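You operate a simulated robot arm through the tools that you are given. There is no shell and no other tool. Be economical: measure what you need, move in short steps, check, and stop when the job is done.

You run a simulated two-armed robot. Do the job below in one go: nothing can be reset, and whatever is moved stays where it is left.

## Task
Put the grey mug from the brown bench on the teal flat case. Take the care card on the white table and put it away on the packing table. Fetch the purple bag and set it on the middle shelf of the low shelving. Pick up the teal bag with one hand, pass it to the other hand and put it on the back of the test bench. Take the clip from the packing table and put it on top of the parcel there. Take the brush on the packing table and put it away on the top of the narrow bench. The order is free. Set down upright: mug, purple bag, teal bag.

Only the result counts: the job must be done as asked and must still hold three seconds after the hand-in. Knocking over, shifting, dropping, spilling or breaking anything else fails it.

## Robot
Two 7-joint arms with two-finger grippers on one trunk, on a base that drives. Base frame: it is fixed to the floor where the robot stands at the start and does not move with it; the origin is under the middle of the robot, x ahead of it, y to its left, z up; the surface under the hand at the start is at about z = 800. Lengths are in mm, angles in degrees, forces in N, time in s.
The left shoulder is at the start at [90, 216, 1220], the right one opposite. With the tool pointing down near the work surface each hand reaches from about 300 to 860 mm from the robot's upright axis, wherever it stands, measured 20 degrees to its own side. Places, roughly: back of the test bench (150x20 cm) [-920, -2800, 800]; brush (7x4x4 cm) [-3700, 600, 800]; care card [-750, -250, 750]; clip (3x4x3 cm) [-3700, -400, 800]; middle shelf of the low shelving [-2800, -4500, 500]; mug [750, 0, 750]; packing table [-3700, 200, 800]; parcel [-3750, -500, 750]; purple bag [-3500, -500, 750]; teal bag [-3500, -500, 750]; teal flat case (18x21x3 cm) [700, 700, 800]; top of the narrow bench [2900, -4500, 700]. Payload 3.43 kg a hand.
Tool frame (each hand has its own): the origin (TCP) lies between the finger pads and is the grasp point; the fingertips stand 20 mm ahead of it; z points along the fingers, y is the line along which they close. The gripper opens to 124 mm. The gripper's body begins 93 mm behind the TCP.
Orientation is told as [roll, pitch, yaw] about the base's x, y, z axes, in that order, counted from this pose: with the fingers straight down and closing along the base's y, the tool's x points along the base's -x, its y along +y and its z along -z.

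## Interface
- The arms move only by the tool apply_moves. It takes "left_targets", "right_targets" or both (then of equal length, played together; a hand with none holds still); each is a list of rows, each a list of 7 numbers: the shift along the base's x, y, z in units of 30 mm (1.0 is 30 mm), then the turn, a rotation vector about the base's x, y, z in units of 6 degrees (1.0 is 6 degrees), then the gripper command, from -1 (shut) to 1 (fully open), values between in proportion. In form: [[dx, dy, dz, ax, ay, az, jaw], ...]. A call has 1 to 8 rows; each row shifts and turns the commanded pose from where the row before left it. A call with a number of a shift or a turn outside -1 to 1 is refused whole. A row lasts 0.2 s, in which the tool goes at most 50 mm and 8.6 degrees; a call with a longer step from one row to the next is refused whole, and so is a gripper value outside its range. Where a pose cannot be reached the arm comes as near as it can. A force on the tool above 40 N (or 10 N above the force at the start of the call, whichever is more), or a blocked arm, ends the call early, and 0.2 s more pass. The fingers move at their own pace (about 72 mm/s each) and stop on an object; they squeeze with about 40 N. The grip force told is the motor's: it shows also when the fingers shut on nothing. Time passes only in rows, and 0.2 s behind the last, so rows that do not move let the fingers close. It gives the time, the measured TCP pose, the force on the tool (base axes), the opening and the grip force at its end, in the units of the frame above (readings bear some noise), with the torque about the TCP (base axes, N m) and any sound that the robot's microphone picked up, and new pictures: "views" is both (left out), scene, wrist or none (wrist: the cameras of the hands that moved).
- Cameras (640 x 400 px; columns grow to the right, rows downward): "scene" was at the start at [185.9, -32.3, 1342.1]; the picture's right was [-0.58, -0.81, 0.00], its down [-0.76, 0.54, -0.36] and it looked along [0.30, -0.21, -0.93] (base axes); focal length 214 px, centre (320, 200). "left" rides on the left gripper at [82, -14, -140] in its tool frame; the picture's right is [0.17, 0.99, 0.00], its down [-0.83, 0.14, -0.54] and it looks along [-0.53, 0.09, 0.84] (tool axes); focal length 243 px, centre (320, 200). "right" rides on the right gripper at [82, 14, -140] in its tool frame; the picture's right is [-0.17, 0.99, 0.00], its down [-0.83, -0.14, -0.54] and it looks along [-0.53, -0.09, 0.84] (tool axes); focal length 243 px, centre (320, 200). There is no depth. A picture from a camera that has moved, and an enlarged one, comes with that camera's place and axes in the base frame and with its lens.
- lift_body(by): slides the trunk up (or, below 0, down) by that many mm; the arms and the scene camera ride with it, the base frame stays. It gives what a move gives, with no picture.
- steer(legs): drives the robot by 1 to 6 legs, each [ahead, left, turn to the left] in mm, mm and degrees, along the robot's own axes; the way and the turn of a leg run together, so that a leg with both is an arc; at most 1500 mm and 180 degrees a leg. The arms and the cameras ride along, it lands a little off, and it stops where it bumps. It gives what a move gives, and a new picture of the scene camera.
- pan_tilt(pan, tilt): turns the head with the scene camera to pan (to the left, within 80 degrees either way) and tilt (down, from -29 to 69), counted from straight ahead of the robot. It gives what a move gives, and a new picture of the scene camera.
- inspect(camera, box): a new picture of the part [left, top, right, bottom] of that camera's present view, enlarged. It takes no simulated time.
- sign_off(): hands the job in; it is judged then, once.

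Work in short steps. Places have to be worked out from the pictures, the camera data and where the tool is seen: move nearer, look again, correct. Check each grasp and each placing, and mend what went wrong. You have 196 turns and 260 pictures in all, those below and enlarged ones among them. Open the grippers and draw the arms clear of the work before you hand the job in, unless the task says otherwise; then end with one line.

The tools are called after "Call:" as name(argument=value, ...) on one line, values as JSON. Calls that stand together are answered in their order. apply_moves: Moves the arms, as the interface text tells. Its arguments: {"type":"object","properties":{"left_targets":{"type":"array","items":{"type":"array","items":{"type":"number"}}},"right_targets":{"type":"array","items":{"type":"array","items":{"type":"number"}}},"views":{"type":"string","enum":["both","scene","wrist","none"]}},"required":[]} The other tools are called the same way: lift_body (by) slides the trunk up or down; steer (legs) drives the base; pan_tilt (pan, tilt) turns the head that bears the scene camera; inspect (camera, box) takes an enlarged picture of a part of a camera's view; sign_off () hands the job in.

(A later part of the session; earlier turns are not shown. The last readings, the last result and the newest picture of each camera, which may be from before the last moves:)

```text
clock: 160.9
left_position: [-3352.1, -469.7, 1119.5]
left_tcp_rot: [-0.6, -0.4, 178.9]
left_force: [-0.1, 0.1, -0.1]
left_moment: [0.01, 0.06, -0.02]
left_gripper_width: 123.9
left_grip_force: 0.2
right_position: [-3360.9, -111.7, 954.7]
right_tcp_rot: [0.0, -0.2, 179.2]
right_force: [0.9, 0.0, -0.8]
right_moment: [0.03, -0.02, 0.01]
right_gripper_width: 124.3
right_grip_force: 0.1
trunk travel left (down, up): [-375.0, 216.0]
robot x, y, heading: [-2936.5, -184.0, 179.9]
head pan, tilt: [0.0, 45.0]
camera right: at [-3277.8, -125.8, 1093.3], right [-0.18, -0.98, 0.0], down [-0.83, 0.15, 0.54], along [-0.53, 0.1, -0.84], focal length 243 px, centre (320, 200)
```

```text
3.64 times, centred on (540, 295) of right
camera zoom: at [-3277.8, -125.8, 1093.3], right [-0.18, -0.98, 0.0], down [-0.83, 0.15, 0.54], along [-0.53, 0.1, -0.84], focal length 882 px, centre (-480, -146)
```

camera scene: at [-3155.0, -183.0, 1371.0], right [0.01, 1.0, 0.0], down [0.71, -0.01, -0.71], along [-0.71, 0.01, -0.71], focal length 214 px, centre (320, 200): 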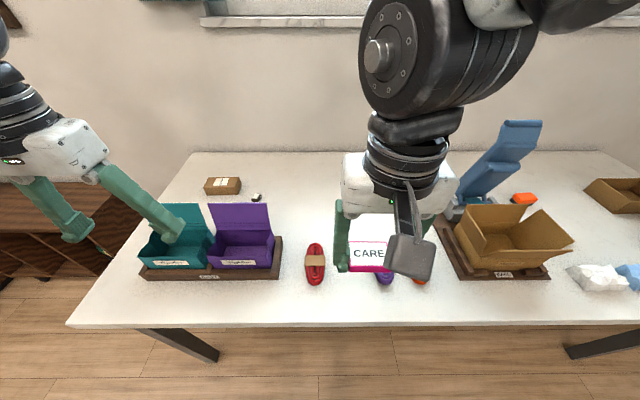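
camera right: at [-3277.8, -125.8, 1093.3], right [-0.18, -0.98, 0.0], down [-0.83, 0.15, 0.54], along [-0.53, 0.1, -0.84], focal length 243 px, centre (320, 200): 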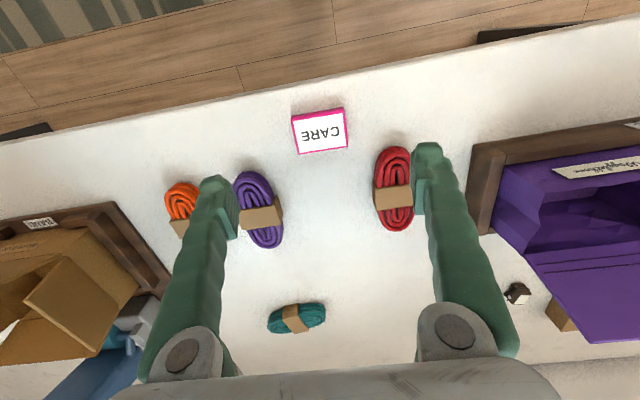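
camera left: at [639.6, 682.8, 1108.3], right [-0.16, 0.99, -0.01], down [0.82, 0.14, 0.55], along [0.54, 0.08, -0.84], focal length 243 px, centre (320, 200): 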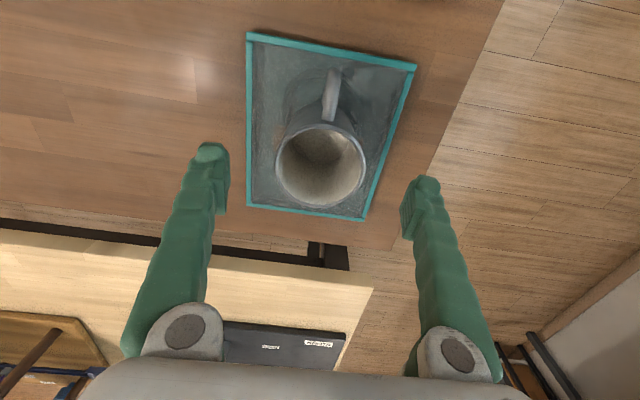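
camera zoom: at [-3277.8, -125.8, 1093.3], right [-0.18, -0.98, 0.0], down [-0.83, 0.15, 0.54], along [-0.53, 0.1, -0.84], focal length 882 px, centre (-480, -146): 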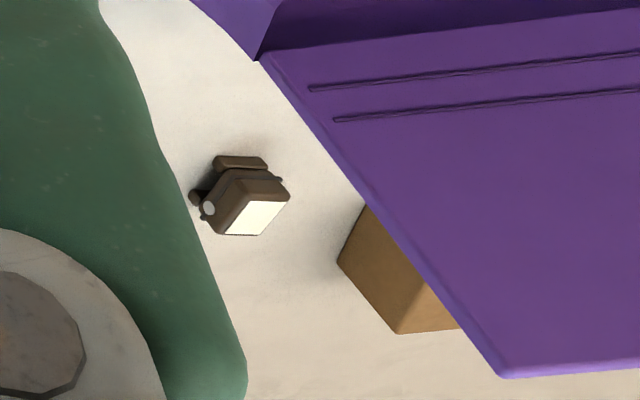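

The clip is at about (-3728,-414) and the parcel centre at about (-3785,-547), top ≈840. I raise the right hand, drive closer, and use the left hand with a slight clockwise yaw.

Call:
apply_moves(right_targets=[[0, 0, 1, 0, 0, 0, 1], [0, 0, 1, 0, 0, 0, 1], [0.5, 0, 1, 0, 0, 0, 1], [0.5, 0, 1, 0, 0, 0, 1], [0.5, 0, 1, 0, 0, 0, 1]], views="none")

Call:
steer(legs=[[150, -60, 0]])

Call:
apply_moves(left_targets=[[-1, 0, 0, 0, 0, -0.8, 1], [-1, 0, 0, 0, 0, -0.8, 1], [-1, 0, -0.3, 0, 0, -0.8, 1], [-1, 0, -0.4, 0, 0, 0, 1], [-1, 0, -0.4, 0, 0, 0, 1], [-0.8, 0, -0.4, 0, 0, 0, 1]], views="wrist")

```text
clock: 162.1
left_position: [-3351.8, -471.0, 1119.3]
left_tcp_rot: [-0.6, -0.4, 178.9]
left_force: [0.6, 0.7, 0.5]
left_moment: [-0.01, -0.01, -0.03]
left_gripper_width: 123.8
left_grip_force: 0.0
right_position: [-3315.8, -108.9, 1104.7]
right_tcp_rot: [-0.1, -0.2, 179.2]
right_force: [0.9, 0.1, -0.2]
right_moment: [0.01, 0.01, -0.01]
right_gripper_width: 124.1
right_grip_force: 0.0
trunk travel left (down, up): [-375.0, 216.0]
robot x, y, heading: [-2938.3, -180.9, 179.9]
head pan, tilt: [0.0, 45.0]
```

```text
clock: 163.6
left_position: [-3501.2, -411.4, 1119.3]
left_tcp_rot: [-0.7, -0.4, 179.1]
left_force: [0.2, -0.1, -0.1]
left_moment: [0.01, -0.04, -0.01]
left_gripper_width: 123.9
left_grip_force: 0.0
right_position: [-3466.5, -49.8, 1106.1]
right_tcp_rot: [0.0, -0.3, 179.4]
right_force: [0.1, -0.5, -0.7]
right_moment: [0.0, 0.02, 0.0]
right_gripper_width: 124.0
right_grip_force: 0.1
trunk travel left (down, up): [-375.0, 216.0]
robot x, y, heading: [-3081.3, -127.5, 179.8]
head pan, tilt: [0.0, 45.0]
camera scene: at [-3303.6, -123.5, 1371.2], right [0.01, 1.0, 0.0], down [0.71, 0.0, -0.71], along [-0.71, 0.0, -0.71], focal length 214 px, centre (320, 200)
```

scene: 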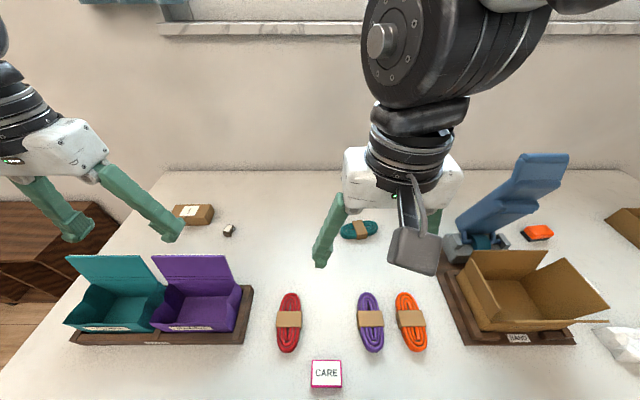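

```text
clock: 165.0
left_position: [-3677.9, -410.4, 1073.2]
left_tcp_rot: [-0.6, -0.2, 164.5]
left_force: [-0.6, 0.7, -0.1]
left_moment: [0.02, -0.02, -0.03]
left_gripper_width: 124.0
left_grip_force: 0.1
right_position: [-3467.9, -50.0, 1103.9]
right_tcp_rot: [0.0, -0.2, 179.3]
right_force: [0.1, -0.7, 0.2]
right_moment: [-0.03, -0.01, 0.02]
right_gripper_width: 124.2
right_grip_force: 0.1
trunk travel left (down, up): [-375.0, 216.0]
robot x, y, heading: [-3086.8, -126.0, 179.9]
head pan, tilt: [0.0, 45.0]
camera left: at [-3593.7, -420.4, 1212.7], right [-0.1, -0.99, -0.01], down [-0.84, 0.08, 0.54], along [-0.54, 0.06, -0.84], focal length 243 px, centre (320, 200)
```

left: 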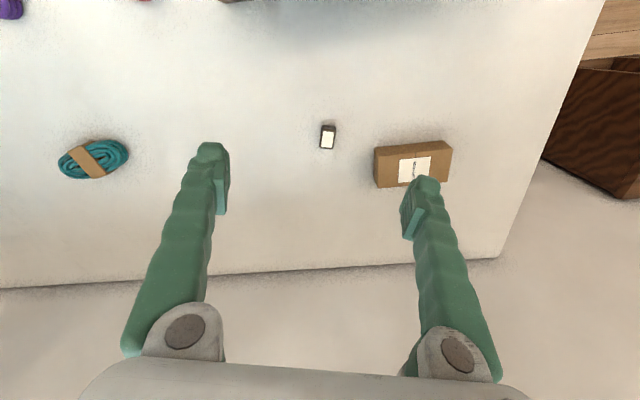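

The clip is at (-3726,-418), its long side along x, so closing along y suits. I go over it and down to about z 900.

Call:
apply_moves(left_targets=[[-0.8, -0.26, -0.6, 0, 0, 0, 1], [-0.8, 0, -0.9, 0, 0, 0, 1], [0, 0, -1, 0, 0, 0, 1], [0, 0, -1, 0, 0, 0, 1], [0, 0, -1, 0, 0, 0, 0.6], [0, 0, -1, 0, 0, 0, 0.6], [0, 0, 0, 0, 0, 0, 0.6]], views="wrist")

```text
clock: 166.6
left_position: [-3715.7, -424.2, 904.8]
left_tcp_rot: [-0.5, -0.3, 164.6]
left_force: [-0.1, 0.0, 0.8]
left_moment: [0.0, 0.01, 0.03]
left_gripper_width: 99.3
left_grip_force: 0.0
left hand out of reach, approached as far as the arm can: row 2
right_position: [-3465.8, -50.6, 1106.9]
right_tcp_rot: [-0.1, -0.2, 179.4]
right_force: [-0.6, 0.1, 0.1]
right_moment: [0.0, -0.01, 0.0]
right_gripper_width: 124.0
right_grip_force: 0.0
trunk travel left (down, up): [-375.0, 216.0]
robot x, y, heading: [-3086.6, -123.4, 179.3]
head pan, tilt: [0.0, 45.0]
camera left: at [-3631.2, -434.7, 1044.0], right [-0.1, -0.99, -0.01], down [-0.84, 0.08, 0.54], along [-0.54, 0.06, -0.84], focal length 243 px, centre (320, 200)
```

left: 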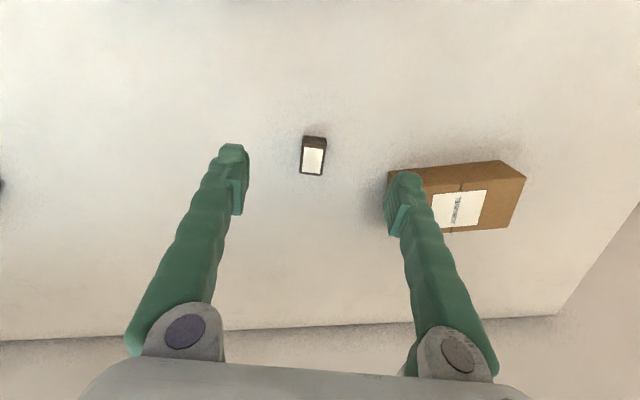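

I correct by (-9,+8) and descend to z≈822 with the gripper half open.

Call:
apply_moves(left_targets=[[-0.3, 0.27, -0.2, 0, 0, 0, 0.2], [0, 0, -0.8, 0, 0, 0, 0.2], [0, 0, -0.8, 0, 0, 0, 0.2], [0, 0, -0.7, 0, 0, 0, 0.2], [0, 0, -0.2, 0, 0, 0, 0.2], [0, 0, 0, 0, 0, 0, 0.2]], views="wrist")

```text
clock: 168.0
left_position: [-3724.5, -417.0, 825.2]
left_tcp_rot: [-0.5, -0.3, 164.6]
left_force: [0.3, -0.6, 0.5]
left_moment: [0.01, -0.02, -0.02]
left_gripper_width: 74.3
left_grip_force: 0.1
right_position: [-3466.4, -49.2, 1104.1]
right_tcp_rot: [0.0, -0.2, 179.3]
right_force: [-0.1, -0.5, -0.1]
right_moment: [-0.02, 0.0, -0.02]
right_gripper_width: 123.9
right_grip_force: 0.1
trunk travel left (down, up): [-375.0, 216.0]
robot x, y, heading: [-3086.8, -126.3, 179.5]
head pan, tilt: [0.0, 45.0]
camera left: at [-3641.3, -427.2, 963.9], right [-0.1, -0.99, -0.01], down [-0.84, 0.08, 0.54], along [-0.54, 0.06, -0.84], focal length 243 px, centre (320, 200)
```

left: 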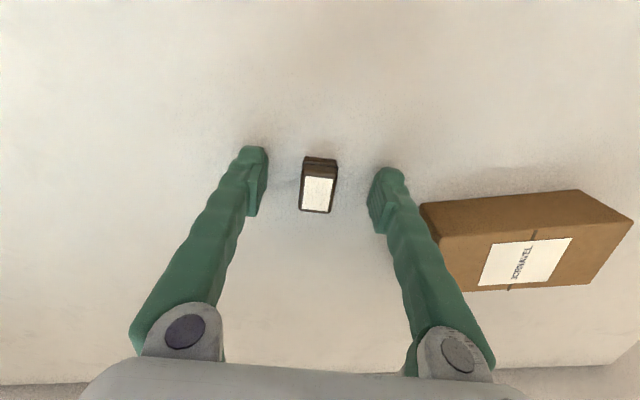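

Well centred. I lower 5 mm and close, then lift.

Call:
apply_moves(left_targets=[[0, 0, -0.15, 0, 0, 0, 0.2], [0, 0, 0, 0, 0, 0, -1], [0, 0, 0, 0, 0, 0, -1], [0, 0, 0, 0, 0, 0, -1], [0, 0, 0.5, 0, 0, 0, -1], [0, 0, 1, 0, 0, 0, -1], [0, 0, 1, 0, 0, 0, -1], [0, 0, 0, 0, 0, 0, -1]], views="wrist")

```text
clock: 169.8
left_position: [-3724.2, -415.8, 894.0]
left_tcp_rot: [-0.6, -0.2, 164.7]
left_force: [0.6, 0.2, 0.7]
left_moment: [0.04, 0.0, 0.0]
left_gripper_width: 20.3
left_grip_force: 39.7
right_position: [-3466.4, -49.4, 1103.5]
right_tcp_rot: [-0.1, -0.2, 179.3]
right_force: [-0.2, -0.3, 0.5]
right_moment: [-0.01, -0.04, -0.02]
right_gripper_width: 123.9
right_grip_force: 0.1
trunk travel left (down, up): [-375.0, 216.0]
robot x, y, heading: [-3085.0, -125.7, 179.4]
head pan, tilt: [0.0, 45.0]
camera left: at [-3640.8, -427.2, 1033.5], right [-0.1, -0.99, -0.01], down [-0.84, 0.08, 0.54], along [-0.54, 0.06, -0.84], focal length 243 px, centre (320, 200)
```

left: 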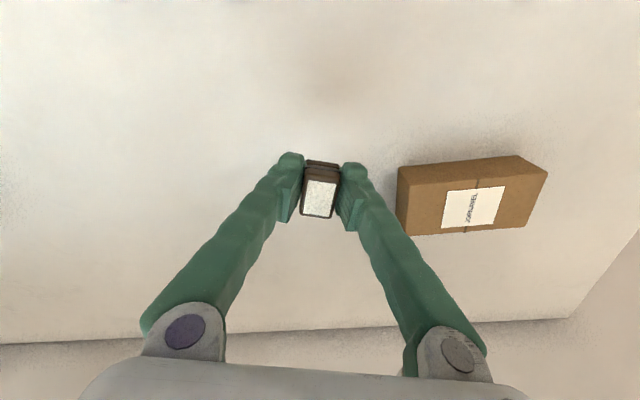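

The clip is held. I carry it over the parcel centre (-3783,-550).

Call:
apply_moves(left_targets=[[-0.3, -0.9, 0.3, 0, 0, 0, -1], [-0.4, -0.9, 0.1, 0, 0, 0, -1], [-0.4, -0.9, 0, 0, 0, 0, -1], [-0.4, -0.9, 0, 0, 0, 0, -1], [-0.4, -0.9, 0, 0, 0, 0, -1], [0, 0, 0, 0, 0, 0, -1]], views="both")

```text
clock: 171.2
left_position: [-3781.0, -552.0, 907.9]
left_tcp_rot: [-0.6, -0.4, 164.7]
left_force: [-0.7, 0.8, -0.3]
left_moment: [-0.03, 0.01, -0.02]
left_gripper_width: 20.2
left_grip_force: 40.1
right_position: [-3467.2, -48.8, 1105.1]
right_tcp_rot: [0.1, -0.2, 179.2]
right_force: [-0.1, -0.9, -0.1]
right_moment: [-0.01, 0.04, -0.02]
right_gripper_width: 124.3
right_grip_force: 0.0
trunk travel left (down, up): [-375.0, 216.0]
robot x, y, heading: [-3086.0, -124.2, 179.6]
head pan, tilt: [0.0, 45.0]
camera scene: at [-3304.3, -122.8, 1371.1], right [0.01, 1.0, 0.0], down [0.71, 0.0, -0.71], along [-0.71, 0.0, -0.71], focal length 214 px, centre (320, 200)
camera left: at [-3697.1, -562.8, 1046.9], right [-0.1, -0.99, -0.01], down [-0.84, 0.08, 0.54], along [-0.54, 0.06, -0.84], focal length 243 px, centre (320, 200)
```

scene: 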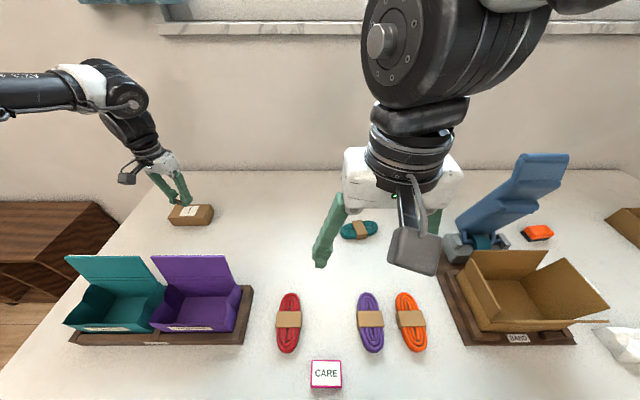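
left: 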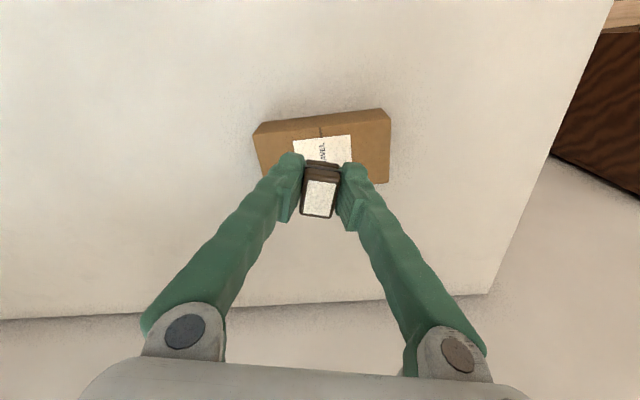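

The clip is over the parcel centre. I lower gently to contact.

Call:
apply_moves(left_targets=[[0.1, -0.1, -0.6, 0, 0, 0, -1], [0, 0, -0.4, 0, 0, 0, -1], [0, 0, -0.15, 0, 0, 0, -1], [0, 0, -0.1, 0, 0, 0, -1], [0, 0, -0.1, 0, 0, 0, -1]], views="none")

```text
clock: 172.4
left_position: [-3778.6, -555.9, 866.4]
left_tcp_rot: [-0.5, -0.4, 164.6]
left_force: [0.1, -0.1, -0.4]
left_moment: [-0.04, -0.02, -0.01]
left_gripper_width: 19.9
left_grip_force: 40.1
right_position: [-3467.2, -49.0, 1105.0]
right_tcp_rot: [0.1, -0.2, 179.2]
right_force: [-0.5, -0.2, 0.0]
right_moment: [0.03, -0.02, 0.04]
right_gripper_width: 124.0
right_grip_force: 0.2
trunk travel left (down, up): [-375.0, 216.0]
robot x, y, heading: [-3082.1, -127.4, 179.7]
head pan, tilt: [0.0, 45.0]
```

Call:
apply_moves(left_targets=[[0, 0, -0.07, 0, 0, 0, -1], [0, 0, -0.07, 0, 0, 0, -1], [0, 0, -0.07, 0, 0, 0, -1], [0, 0, 0, 0, 0, 0, -1]], views="wrist")

Call:
inspect(camera="scene", box=[130, 160, 240, 240])

```text
clock: 173.4
left_position: [-3778.2, -556.2, 862.3]
left_tcp_rot: [-0.5, -0.5, 164.7]
left_force: [0.0, -2.6, 9.9]
left_moment: [-0.05, 0.0, 0.02]
left_gripper_width: 20.2
left_grip_force: 39.9
right_position: [-3466.4, -48.8, 1106.2]
right_tcp_rot: [0.0, -0.3, 179.4]
right_force: [0.2, 0.4, -0.7]
right_moment: [-0.02, -0.01, -0.01]
right_gripper_width: 124.2
right_grip_force: 0.0
trunk travel left (down, up): [-375.0, 216.0]
robot x, y, heading: [-3090.2, -127.4, 179.9]
head pan, tilt: [0.0, 45.0]
camera left: at [-3694.4, -565.4, 1001.3], right [-0.1, -0.99, -0.01], down [-0.83, 0.08, 0.55], along [-0.54, 0.06, -0.84], focal length 243 px, centre (320, 200)
```

left: 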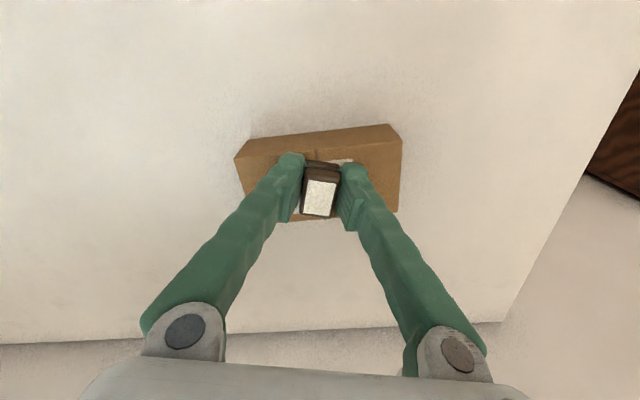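

```text
5.00 times, centred on (185, 200) of scene
camera zoom: at [-3303.6, -122.8, 1371.3], right [0.01, 1.0, 0.0], down [0.71, 0.0, -0.71], along [-0.71, 0.0, -0.71], focal length 1072 px, centre (995, 200)
```

zoom: 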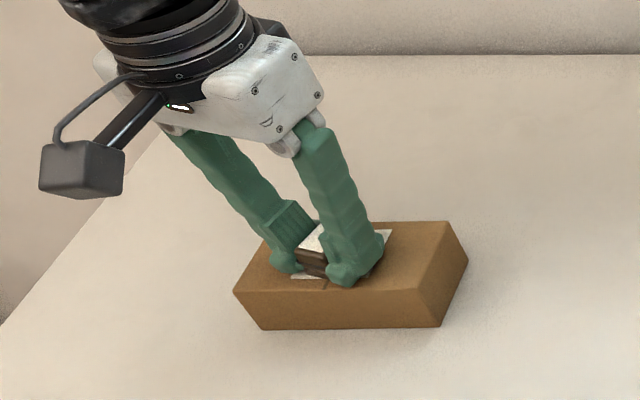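

Contact at 10 N, on the parcel top. I release and rise.

Call:
apply_moves(left_targets=[[0, 0, 0, 0, 0, 0, -0.3], [0, 0, 0, 0, 0, 0, 0], [0, 0, 0.4, 0, 0, 0, 0], [0, 0, 1, 0, 0, 0, 0], [0, 0, 1, 0, 0, 0, 0], [0, 0, 1, 0, 0, 0, 0], [0, 0, 1, 0, 0, 0, 0.5]], views="wrist")

```text
clock: 175.0
left_position: [-3777.8, -554.1, 994.6]
left_tcp_rot: [-0.5, -0.3, 164.6]
left_force: [-0.4, 0.3, 0.0]
left_moment: [0.0, -0.01, 0.0]
left_gripper_width: 93.0
left_grip_force: 0.0
right_position: [-3465.1, -50.2, 1104.4]
right_tcp_rot: [0.1, -0.3, 179.3]
right_force: [0.2, 0.3, 0.1]
right_moment: [-0.01, 0.03, 0.01]
right_gripper_width: 124.0
right_grip_force: 0.1
trunk travel left (down, up): [-375.0, 216.0]
robot x, y, heading: [-3085.1, -126.6, 179.5]
head pan, tilt: [0.0, 45.0]
camera left: at [-3694.5, -564.4, 1134.0], right [-0.1, -0.99, -0.01], down [-0.84, 0.08, 0.54], along [-0.54, 0.06, -0.84], focal length 243 px, centre (320, 200)
```

left: 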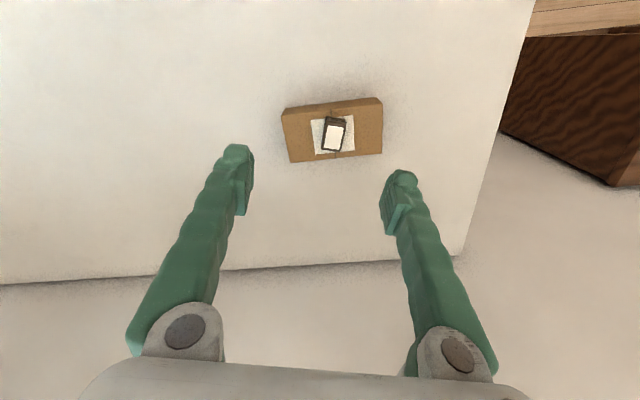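

The clip rests on the parcel. Next is the teal bag: I plan to pinch its left side wall with the left hand, then hand it over at its right wall. I move the left hand up and over that wall.

Call:
apply_moves(left_targets=[[0, 0, 1, 0, 0, 0, 0.5], [0, 0, 1, 0, 0, 0, 0.5], [0.5, -0.3, 1, 0, 0, 0.8, 0.5], [1, -0.4, 1, 0, 0, 0.8, 0.5], [1, -0.4, 0, 0, 0, 0.8, 0.5], [1, -0.4, 0, 0, 0, 0, 0.5], [1, -0.4, 0, 0, 0, 0, 0.5], [1, -0.4, 0, 0, 0, 0, 0.5]], views="none")

Call:
apply_moves(left_targets=[[1, 0, 0, 0, 0, 0, 0.5], [1, 0, 0, 0, 0, 0, 0.5], [1, 0, 0, 0, 0, 0, 0.5], [1, 0, 0, 0, 0, 0, 0.5], [0, 0, 0, 0, 0, 0, 0.5]], views="both")

```text
clock: 176.8
left_position: [-3599.5, -625.9, 1109.2]
left_tcp_rot: [-0.5, -0.4, 178.9]
left_force: [-0.5, -0.7, 0.1]
left_moment: [0.02, -0.02, 0.0]
left_gripper_width: 93.1
left_grip_force: 0.2
left hand out of reach, approached as far as the arm can: row 1, 2
right_position: [-3465.6, -49.8, 1105.6]
right_tcp_rot: [0.0, -0.3, 179.3]
right_force: [0.3, 0.8, 0.1]
right_moment: [0.02, 0.0, 0.03]
right_gripper_width: 123.8
right_grip_force: 0.0
trunk travel left (down, up): [-375.0, 216.0]
robot x, y, heading: [-3083.6, -123.3, 179.7]
head pan, tilt: [0.0, 45.0]
```

```text
clock: 178.0
left_position: [-3479.2, -627.0, 1108.3]
left_tcp_rot: [-0.5, -0.3, 179.0]
left_force: [-0.7, -0.8, -0.8]
left_moment: [0.02, -0.05, 0.0]
left_gripper_width: 93.0
left_grip_force: 0.2
right_position: [-3466.8, -49.1, 1105.2]
right_tcp_rot: [0.0, -0.2, 179.3]
right_force: [-0.1, 0.3, -0.5]
right_moment: [-0.05, -0.02, 0.02]
right_gripper_width: 123.8
right_grip_force: 0.0
trunk travel left (down, up): [-375.0, 216.0]
robot x, y, heading: [-3085.6, -122.6, 179.9]
head pan, tilt: [0.0, 45.0]
camera scene: at [-3305.7, -123.1, 1370.8], right [0.01, 1.0, 0.0], down [0.71, 0.0, -0.71], along [-0.71, 0.0, -0.71], focal length 214 px, centre (320, 200)
camera left: at [-3396.8, -616.3, 1247.7], right [0.15, -0.99, -0.01], down [-0.83, -0.13, 0.54], along [-0.54, -0.07, -0.84], focal length 243 px, centre (320, 200)
```

scene: 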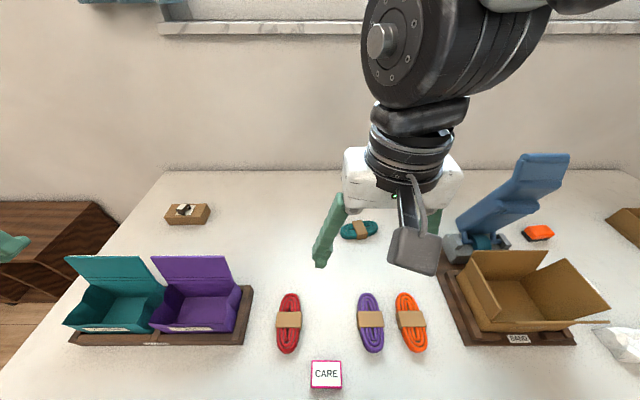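
left: 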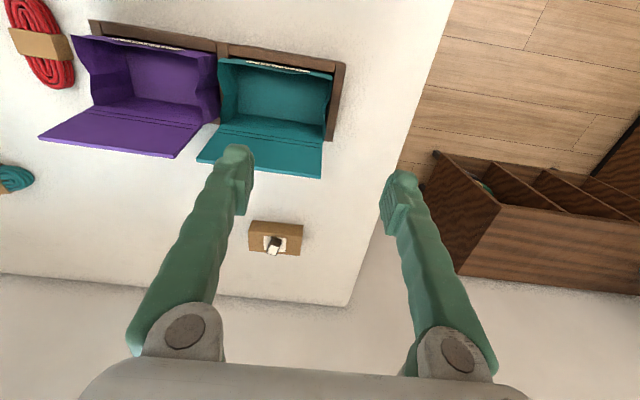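

I zoom in on the teal bag from the left wrist camera to locate the wall and fold.

Call:
inspect(camera="left", box=[180, 30, 360, 190])

```text
2.50 times, centred on (270, 110) of left
camera zoom: at [-3396.8, -616.3, 1247.7], right [0.15, -0.99, -0.01], down [-0.83, -0.13, 0.54], along [-0.54, -0.07, -0.84], focal length 606 px, centre (445, 425)
```

zoom: 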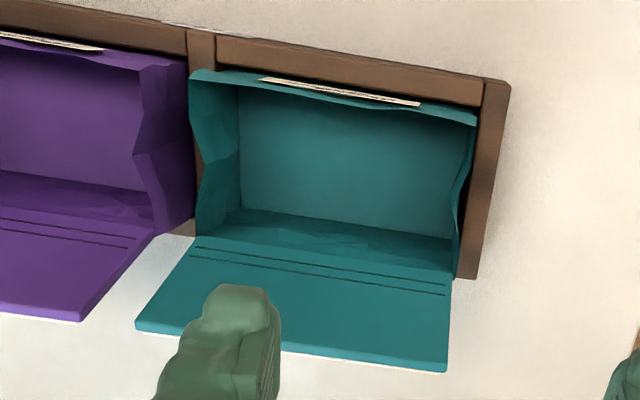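

I pinch near the middle of the left wall at (-3462,-632). I descend to z≈900 and check the view.

Call:
apply_moves(left_targets=[[0.55, -0.15, -0.8, 0, 0, 0, 0.3], [0, 0, -1, 0, 0, 0, 0.3], [0, 0, -1, 0, 0, 0, 0.3], [0, 0, -1, 0, 0, 0, 0.3], [0, 0, -1, 0, 0, 0, 0.3], [0, 0, -1, 0, 0, 0, 0.3], [0, 0, -0.8, 0, 0, 0, 0.3], [0, 0, 0, 0, 0, 0, 0.3]], views="wrist")

Call:
inspect(camera="scene", box=[0, 200, 260, 370])

```text
clock: 179.8
left_position: [-3463.6, -631.4, 909.3]
left_tcp_rot: [-0.4, -0.4, 178.9]
left_force: [-0.9, 0.0, 0.3]
left_moment: [0.01, 0.0, -0.06]
left_gripper_width: 80.7
left_grip_force: 0.0
right_position: [-3467.0, -49.6, 1104.7]
right_tcp_rot: [0.2, -0.1, 179.3]
right_force: [0.3, -0.2, -0.2]
right_moment: [0.01, -0.02, 0.0]
right_gripper_width: 124.0
right_grip_force: 0.1
trunk travel left (down, up): [-375.0, 216.0]
robot x, y, heading: [-3085.6, -124.6, 179.7]
head pan, tilt: [0.0, 45.0]
camera left: at [-3379.7, -620.4, 1047.6], right [0.15, -0.99, -0.01], down [-0.83, -0.13, 0.54], along [-0.54, -0.07, -0.84], focal length 243 px, centre (320, 200)
```

left: 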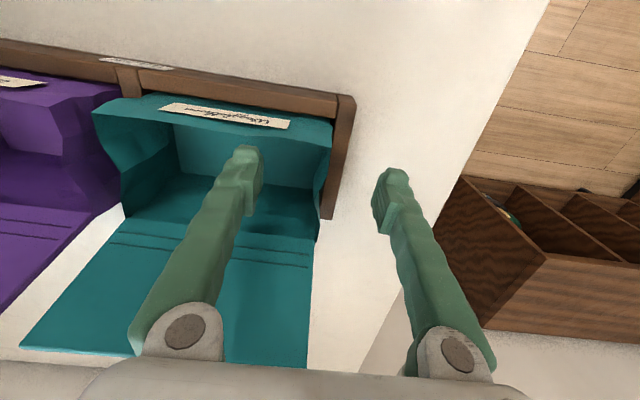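

```text
2.35 times, centred on (130, 285) of scene
camera zoom: at [-3304.4, -122.8, 1371.0], right [0.01, 1.0, 0.0], down [0.71, 0.0, -0.71], along [-0.71, 0.0, -0.71], focal length 505 px, centre (767, 0)
```

zoom: 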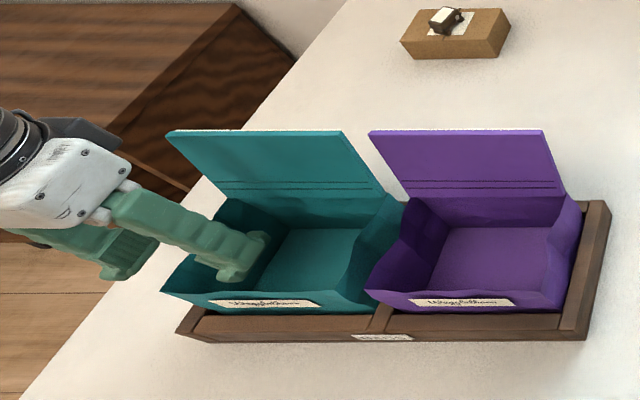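

The rim is lower at the front (≈850) than at the hinge (≈896). I descend to z≈862 and then close.

Call:
apply_moves(left_targets=[[0, 0, -0.8, 0, 0, 0, 0.3], [0, 0, -0.8, 0, 0, 0, 0.3], [0, 0, 0, 0, 0, 0, 0], [0, 0, 0, 0, 0, 0, -0.5], [0, 0, 0, 0, 0, 0, -1], [0, 0, 0, 0, 0, 0, -1], [0, 0, 0, 0, 0, 0, -1]], views="wrist")

Call:
inspect(camera="scene", box=[0, 200, 260, 370])

```text
clock: 181.4
left_position: [-3464.2, -632.2, 861.6]
left_tcp_rot: [-0.6, -0.4, 178.9]
left_force: [0.6, -2.6, -0.1]
left_moment: [0.01, 0.04, 0.15]
left_gripper_width: 5.9
left_grip_force: 35.9
right_position: [-3467.2, -50.9, 1105.0]
right_tcp_rot: [0.0, -0.2, 179.3]
right_force: [-0.2, 0.3, 0.0]
right_moment: [0.01, 0.0, -0.02]
right_gripper_width: 123.9
right_grip_force: 0.1
trunk travel left (down, up): [-375.0, 216.0]
robot x, y, heading: [-3087.5, -126.4, 179.7]
head pan, tilt: [0.0, 45.0]
camera left: at [-3380.5, -621.2, 999.9], right [0.15, -0.99, -0.01], down [-0.83, -0.13, 0.54], along [-0.54, -0.07, -0.84], focal length 243 px, centre (320, 200)
```

left: 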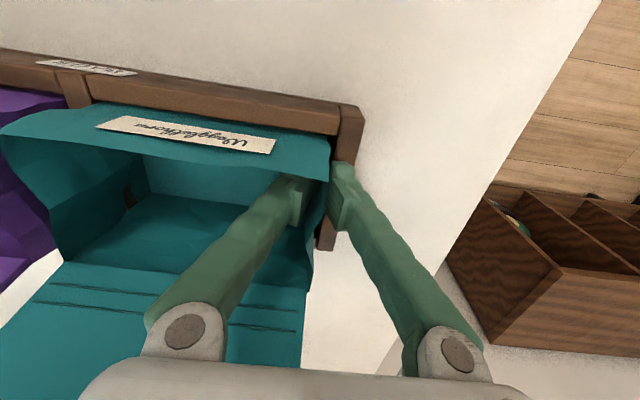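

```text
2.35 times, centred on (130, 285) of scene
camera zoom: at [-3304.7, -123.3, 1371.0], right [0.01, 1.0, 0.0], down [0.71, 0.0, -0.71], along [-0.71, 0.0, -0.71], focal length 505 px, centre (767, 0)
```

zoom: 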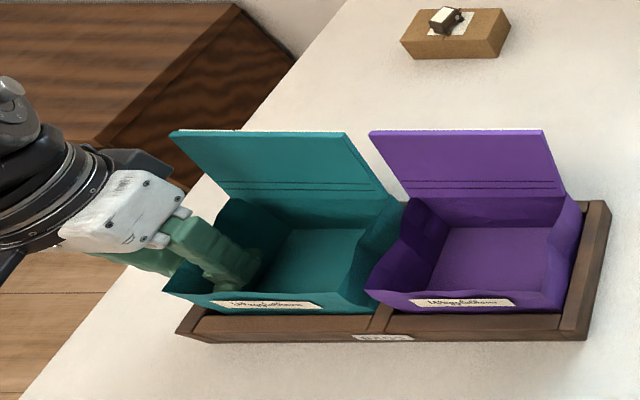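

The wall is pinched (5.9 mm, 36 N). I lift a little and check for tilt.

Call:
apply_moves(left_targets=[[0, 0, 0.3, 0, 0, 0, -1], [0, 0, 0.5, 0, 0, 0, -1], [0, 0, 0.7, 0, 0, 0, -1], [0, 0, 1, 0, 0, 0, -1], [0, 0, 0, 0, 0, 0, -1]], views="wrist")

Call:
inspect(camera="scene", box=[0, 200, 260, 370])

```text
clock: 182.6
left_position: [-3463.3, -633.0, 935.8]
left_tcp_rot: [-0.6, -0.3, 179.0]
left_force: [-0.1, 0.3, -1.1]
left_moment: [-0.03, -0.02, 0.0]
left_gripper_width: 6.0
left_grip_force: 35.6
right_position: [-3467.2, -50.0, 1106.5]
right_tcp_rot: [0.0, -0.2, 179.3]
right_force: [-0.8, -1.8, -0.4]
right_moment: [0.0, -0.04, 0.01]
right_gripper_width: 124.0
right_grip_force: 0.1
trunk travel left (down, up): [-375.0, 216.0]
robot x, y, heading: [-3090.4, -124.3, 179.7]
head pan, tilt: [0.0, 45.0]
camera left: at [-3380.9, -621.7, 1075.8], right [0.15, -0.99, -0.01], down [-0.83, -0.13, 0.54], along [-0.54, -0.07, -0.84], focal length 243 px, centre (320, 200)
```

left: 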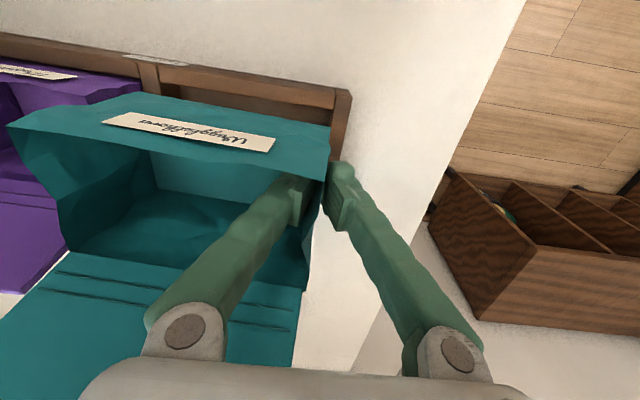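

```text
2.35 times, centred on (130, 285) of scene
camera zoom: at [-3304.9, -123.5, 1370.9], right [0.01, 1.0, 0.0], down [0.71, 0.0, -0.71], along [-0.71, 0.0, -0.71], focal length 505 px, centre (767, 0)
```

zoom: 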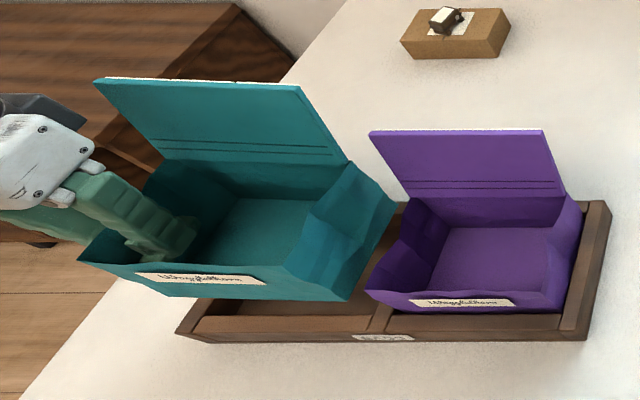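

The bag lifts nearly level and is light. I raise it and bring it in front of the chest, with the right hand moved aside for the handover.

Call:
steer(legs=[[-60, 0, 0]])

Call:
apply_moves(left_targets=[[0, 0, 1, 0, 0, 0, -1], [0, 0, 1, 0, 0, 0, -1], [0, 0, 1, 0, 0, 0, -1], [0, 0.5, 1, 0, 0, 0, -1], [0, 1, 0.5, 0, 0, 0, -1], [0, 1, 0, 0, 0, 0, -1], [0, 1, 0, 0, 0, 0, -1], [0, 1, 0, 0, 0, 0, -1]], right_targets=[[0, 0.3, 0.8, 0, 0, 0, 0.5], [0, 0.3, 0.8, 0, 0, 0, 0.5], [0, 0.3, 0.8, 0, 0, 0, 0.5], [0, 0.3, 0, 0, 0, 0, 0.5], [0, 0.3, 0, 0, 0, 0, 0.5], [0, 0, 0, 0, 0, 0, 0.5], [0, 0, 0, 0, 0, 0, 0.5], [0, 0, 0, 0, 0, 0, 0.5]], views="none")

Call:
apply_moves(left_targets=[[0, 1, 0, 0, 0, 0, -1], [0, 1, 0, 0, 0, 0, -1], [0, 1, 0, 0, 0, 0, -1], [0, 1, 0, 0, 0, 0, -1], [0, 1, 0, 0, 0, 0, -1], [0, 0.8, 0, 0, 0, 0, -1], [0, 0.6, 0, 0, 0, 0, -1]], views="both")

```text
clock: 183.7
left_position: [-3406.3, -633.3, 936.4]
left_tcp_rot: [-0.5, -0.4, 179.0]
left_force: [0.6, -0.5, -0.8]
left_moment: [-0.05, -0.02, 0.01]
left_gripper_width: 5.9
left_grip_force: 36.3
right_position: [-3408.2, -50.2, 1104.0]
right_tcp_rot: [-0.1, -0.2, 179.2]
right_force: [-1.0, 0.2, 0.2]
right_moment: [0.04, 0.03, 0.0]
right_gripper_width: 123.9
right_grip_force: 0.1
trunk travel left (down, up): [-375.0, 216.0]
robot x, y, heading: [-3026.5, -122.5, 180.0]
head pan, tilt: [0.0, 45.0]
camera scene: at [-3245.8, -123.5, 1370.8], right [0.01, 1.0, 0.0], down [0.71, 0.0, -0.71], along [-0.71, 0.0, -0.71], focal length 214 px, centre (320, 200)
```

scene: 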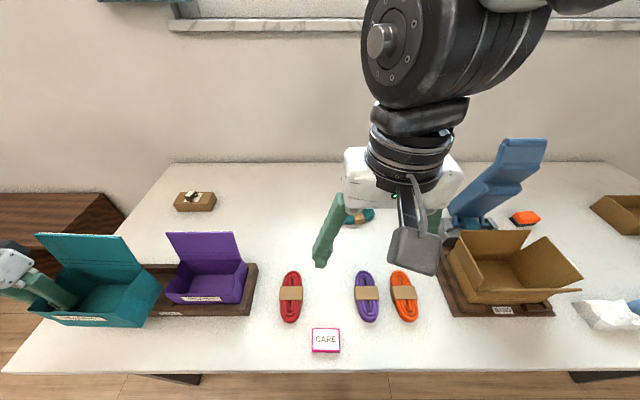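

```text
clock: 185.5
left_position: [-3404.3, -497.0, 1070.8]
left_tcp_rot: [-0.4, -0.2, 179.1]
left_force: [0.1, 0.2, -1.0]
left_moment: [-0.06, 0.0, 0.02]
left_gripper_width: 5.9
left_grip_force: 36.3
right_position: [-3407.1, -5.0, 1176.6]
right_tcp_rot: [0.1, -0.2, 179.3]
right_force: [0.0, 0.2, 0.2]
right_moment: [-0.01, -0.01, 0.04]
right_gripper_width: 93.1
right_grip_force: 0.0
trunk travel left (down, up): [-375.0, 216.0]
robot x, y, heading: [-3023.8, -124.0, 179.9]
head pan, tilt: [0.0, 45.0]
```

```text
clock: 187.1
left_position: [-3466.0, -411.3, 1094.4]
left_tcp_rot: [-0.6, -0.3, 178.8]
left_force: [0.1, 0.6, -0.4]
left_moment: [-0.06, 0.04, -0.02]
left_gripper_width: 6.0
left_grip_force: 36.1
left hand out of reach, approached as far as the arm can: row 2, 3, 4, 5, 6, 7
right_position: [-3409.0, -6.5, 1177.4]
right_tcp_rot: [0.1, -0.3, 179.3]
right_force: [-0.1, -0.1, 0.2]
right_moment: [0.01, -0.02, 0.02]
right_gripper_width: 93.0
right_grip_force: 0.1
trunk travel left (down, up): [-375.0, 216.0]
robot x, y, heading: [-3027.8, -123.9, 179.5]
head pan, tilt: [0.0, 45.0]
camera scene: at [-3245.5, -123.1, 1370.9], right [0.01, 1.0, 0.0], down [0.71, 0.0, -0.71], along [-0.71, 0.0, -0.71], focal length 214 px, centre (320, 200)
camera left: at [-3382.5, -401.8, 1234.1], right [0.15, -0.99, -0.01], down [-0.83, -0.13, 0.54], along [-0.54, -0.07, -0.84], focal length 243 px, centre (320, 200)
```

scene: 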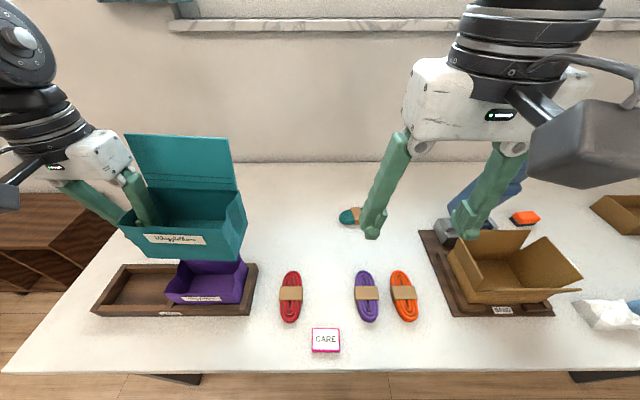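
left: 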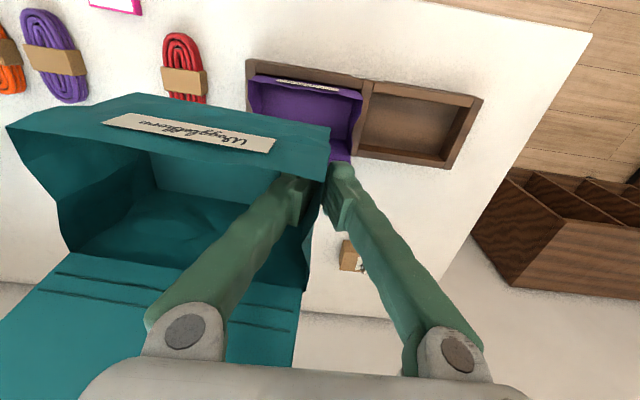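

The bag is in front of me. I bring the right hand high over its right wall, at about y=-258.

Call:
apply_moves(right_targets=[[-0.2, -1, 0.6, 0, 0, 0, 0.2], [-0.2, -1, 0, 0, 0, 0, 0.2], [-0.3, -1, 0, 0, 0, 0, 0.2], [-0.3, -1, 0, 0, 0, 0, 0.2], [-0.3, -1, 0, 0, 0, 0, 0.2], [-0.3, -1, 0, 0, 0, 0, 0.2], [-0.3, -1, 0, 0, 0, 0, 0.2], [0, -1, 0, 0, 0, 0, 0.2]], views="both")

```text
clock: 188.9
left_position: [-3465.6, -413.9, 1094.2]
left_tcp_rot: [-0.6, -0.3, 178.9]
left_force: [-0.2, 1.0, -1.4]
left_moment: [-0.01, -0.01, -0.01]
left_gripper_width: 5.9
left_grip_force: 36.3
right_position: [-3452.1, -241.4, 1183.9]
right_tcp_rot: [0.8, 0.0, 178.9]
right_force: [-0.4, -0.4, -0.1]
right_moment: [0.03, 0.01, -0.02]
right_gripper_width: 74.3
right_grip_force: 0.1
right hand out of reach, approached as far as the arm can: row 7, 8
trunk travel left (down, up): [-375.0, 216.0]
robot x, y, heading: [-3021.7, -127.5, 179.7]
head pan, tilt: [0.0, 45.0]
camera scene: at [-3245.0, -124.7, 1371.0], right [0.01, 1.0, 0.0], down [0.71, 0.0, -0.71], along [-0.71, 0.0, -0.71], focal length 214 px, centre (320, 200)
camera right: at [-3370.3, -255.2, 1322.7], right [-0.18, -0.98, 0.01], down [-0.83, 0.16, 0.54], along [-0.53, 0.09, -0.84], focal length 243 px, centre (320, 200)
```

scene: 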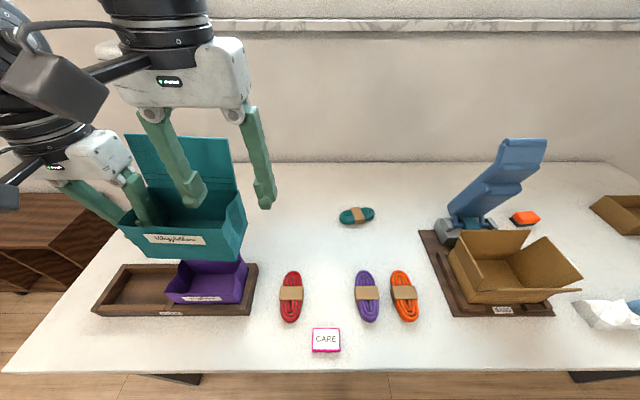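
right: 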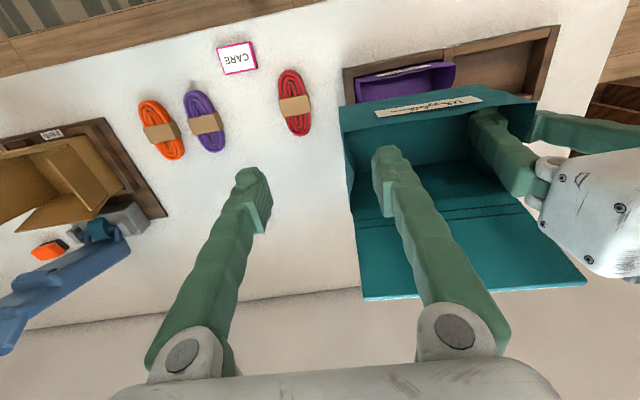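

The right wall is at y≈-266, slightly beyond the right hand's inward reach here. I bring both hands 60 mm nearer my body and shift the bag 45 mm to the right.

Call:
apply_moves(left_targets=[[0.7, 0.3, 0, 0, 0, 0, -1], [0.7, 0.4, 0, 0, 0, 0, -1], [0.6, 0.4, 0, 0, 0, 0, -1], [0, 0.4, 0, 0, 0, 0, -1], [0, 0, 0, 0, 0, 0, -1]], right_targets=[[0.7, 0.2, 0, 0, 0, 0, 0.2], [0.7, 0.2, 0, 0, 0, 0, 0.2], [0.5, 0, 0, 0, 0, 0, 0.2], [0, 0, 0, 0, 0, 0, 0.2], [0, 0, 0, 0, 0, 0, 0.2]], views="wrist")

```text
clock: 190.1
left_position: [-3465.0, -400.1, 1092.0]
left_tcp_rot: [-0.3, 0.0, 178.1]
left_force: [0.3, -0.4, -0.8]
left_moment: [-0.08, 0.02, -0.01]
left_gripper_width: 6.2
left_grip_force: 36.1
left hand out of reach, approached as far as the arm can: row 1, 2, 3, 4
right_position: [-3394.2, -226.8, 1181.2]
right_tcp_rot: [0.1, -0.3, 179.3]
right_force: [-0.2, 0.5, 0.8]
right_moment: [-0.01, 0.01, 0.01]
right_gripper_width: 74.6
right_grip_force: 0.0
trunk travel left (down, up): [-375.0, 216.0]
robot x, y, heading: [-3023.5, -127.1, 179.7]
head pan, tilt: [0.0, 45.0]
camera right: at [-3311.1, -242.3, 1319.4], right [-0.18, -0.98, 0.0], down [-0.83, 0.15, 0.54], along [-0.53, 0.1, -0.84], focal length 243 px, centre (320, 200)
camera left: at [-3381.3, -390.2, 1231.4], right [0.13, -0.99, 0.0], down [-0.84, -0.11, 0.54], along [-0.53, -0.07, -0.84], focal length 243 px, centre (320, 200)
```

right: 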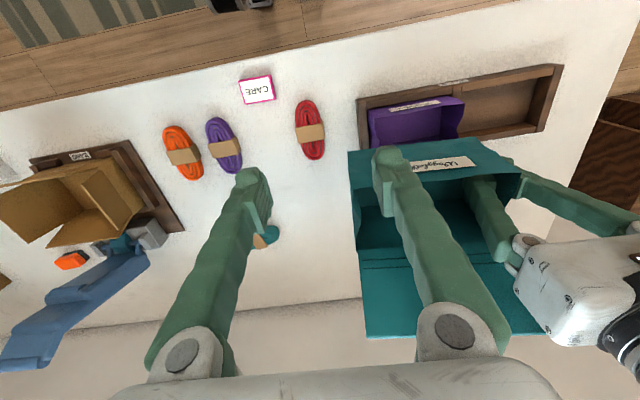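
left: 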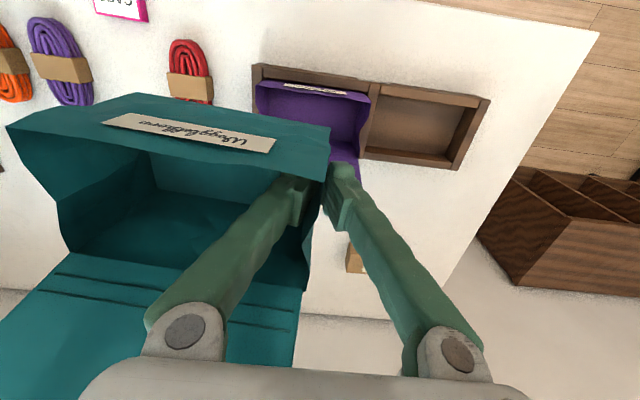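

The left hand cannot come nearer at this height. I back away from the table so that I can lower both hands, where they have more freedom.

Call:
steer(legs=[[-450, 0, 0]])

Call:
apply_moves(left_targets=[[0, 0, -1, 0, 0, 0, -1], [0, 0, -1, 0, 0, 0, -1], [0, 0, -1, 0, 0, 0, -1], [0, 0, -1, 0, 0, 0, -1], [0, 0, -1, 0, 0, 0, -1], [0.5, 0.3, 0, 0, 0, 0, -1], [0.5, 0.3, 0, 0, 0, 0, -1], [0, 0, 0, 0, 0, 0, -1]], right_targets=[[0, 0, -0.8, 0, 0, 0, 0.2], [0, 0, -0.8, 0, 0, 0, 0.2], [0, 0, -0.8, 0, 0, 0, 0.2], [0, 0, -0.8, 0, 0, 0, 0.2], [0, 0, -0.8, 0, 0, 0, 0.2], [0, 0, 0, 0, 0, 0, 0.2], [0, 0, 0, 0, 0, 0, 0.2], [0, 0, 0, 0, 0, 0, 0.2]], views="wrist")

```text
clock: 193.3
left_position: [-3016.2, -402.5, 1091.5]
left_tcp_rot: [-0.4, 0.1, 178.0]
left_force: [0.2, 0.1, -0.4]
left_moment: [-0.02, -0.03, -0.05]
left_gripper_width: 6.2
left_grip_force: 36.4
right_position: [-2946.1, -229.9, 1179.1]
right_tcp_rot: [0.0, -0.2, 179.1]
right_force: [-0.7, -0.1, 0.0]
right_moment: [0.0, -0.01, -0.01]
right_gripper_width: 74.4
right_grip_force: 0.1
trunk travel left (down, up): [-375.0, 216.0]
robot x, y, heading: [-2576.8, -126.5, 179.6]
head pan, tilt: [0.0, 45.0]
camera scene: at [-2796.1, -126.0, 1370.9], right [0.01, 1.0, 0.0], down [0.71, 0.0, -0.71], along [-0.71, 0.01, -0.71], focal length 214 px, centre (320, 200)
```

scene: 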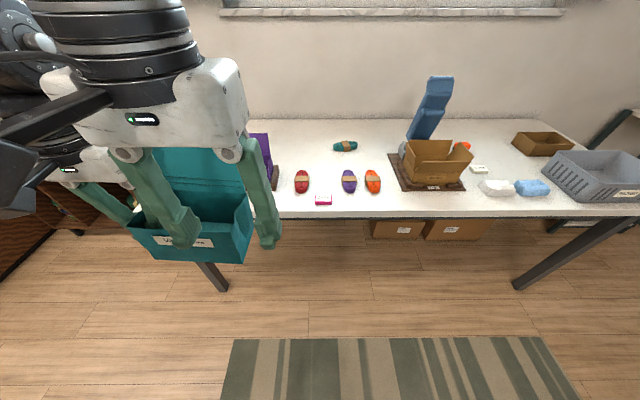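

```text
clock: 195.1
left_position: [-3015.8, -413.4, 949.8]
left_tcp_rot: [-0.3, 0.1, 177.8]
left_force: [0.3, 0.2, 0.1]
left_moment: [-0.04, -0.01, 0.01]
left_gripper_width: 6.0
left_grip_force: 36.5
left hand out of reach, approached as far as the arm can: row 2, 4, 6, 7
right_position: [-2945.8, -231.5, 1060.5]
right_tcp_rot: [0.0, -0.2, 179.2]
right_force: [-0.8, -0.3, -0.4]
right_moment: [0.02, 0.0, 0.01]
right_gripper_width: 74.6
right_grip_force: 0.0
trunk travel left (down, up): [-375.0, 216.0]
robot x, y, heading: [-2578.7, -128.3, 179.6]
head pan, tilt: [0.0, 45.0]
camera right: at [-2861.9, -246.0, 1198.6], right [-0.18, -0.98, 0.0], down [-0.83, 0.15, 0.54], along [-0.53, 0.1, -0.84], focal length 243 px, centre (320, 200)
camera left: at [-2934.1, -403.0, 1089.6], right [0.13, -0.99, 0.0], down [-0.84, -0.11, 0.54], along [-0.53, -0.07, -0.84], focal length 243 px, centre (320, 200)
```

right: 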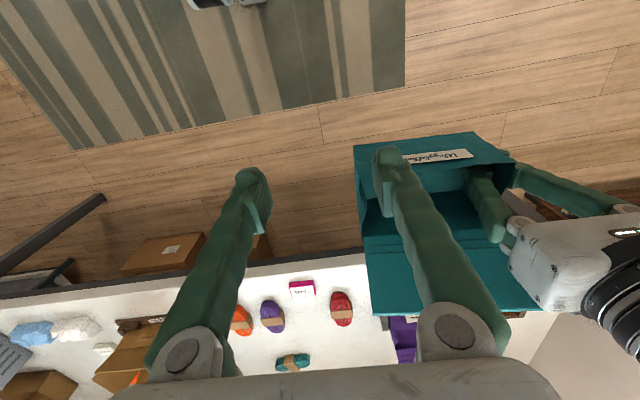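
left: 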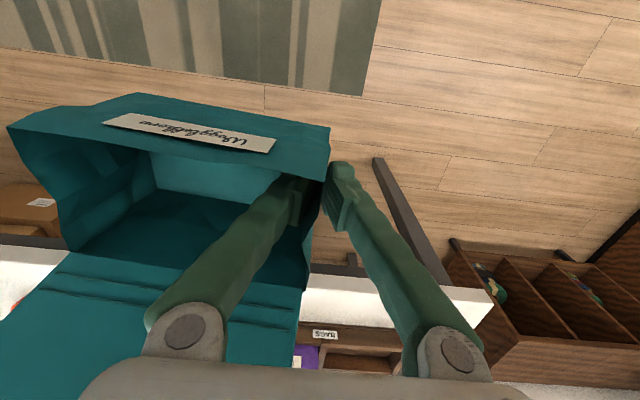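

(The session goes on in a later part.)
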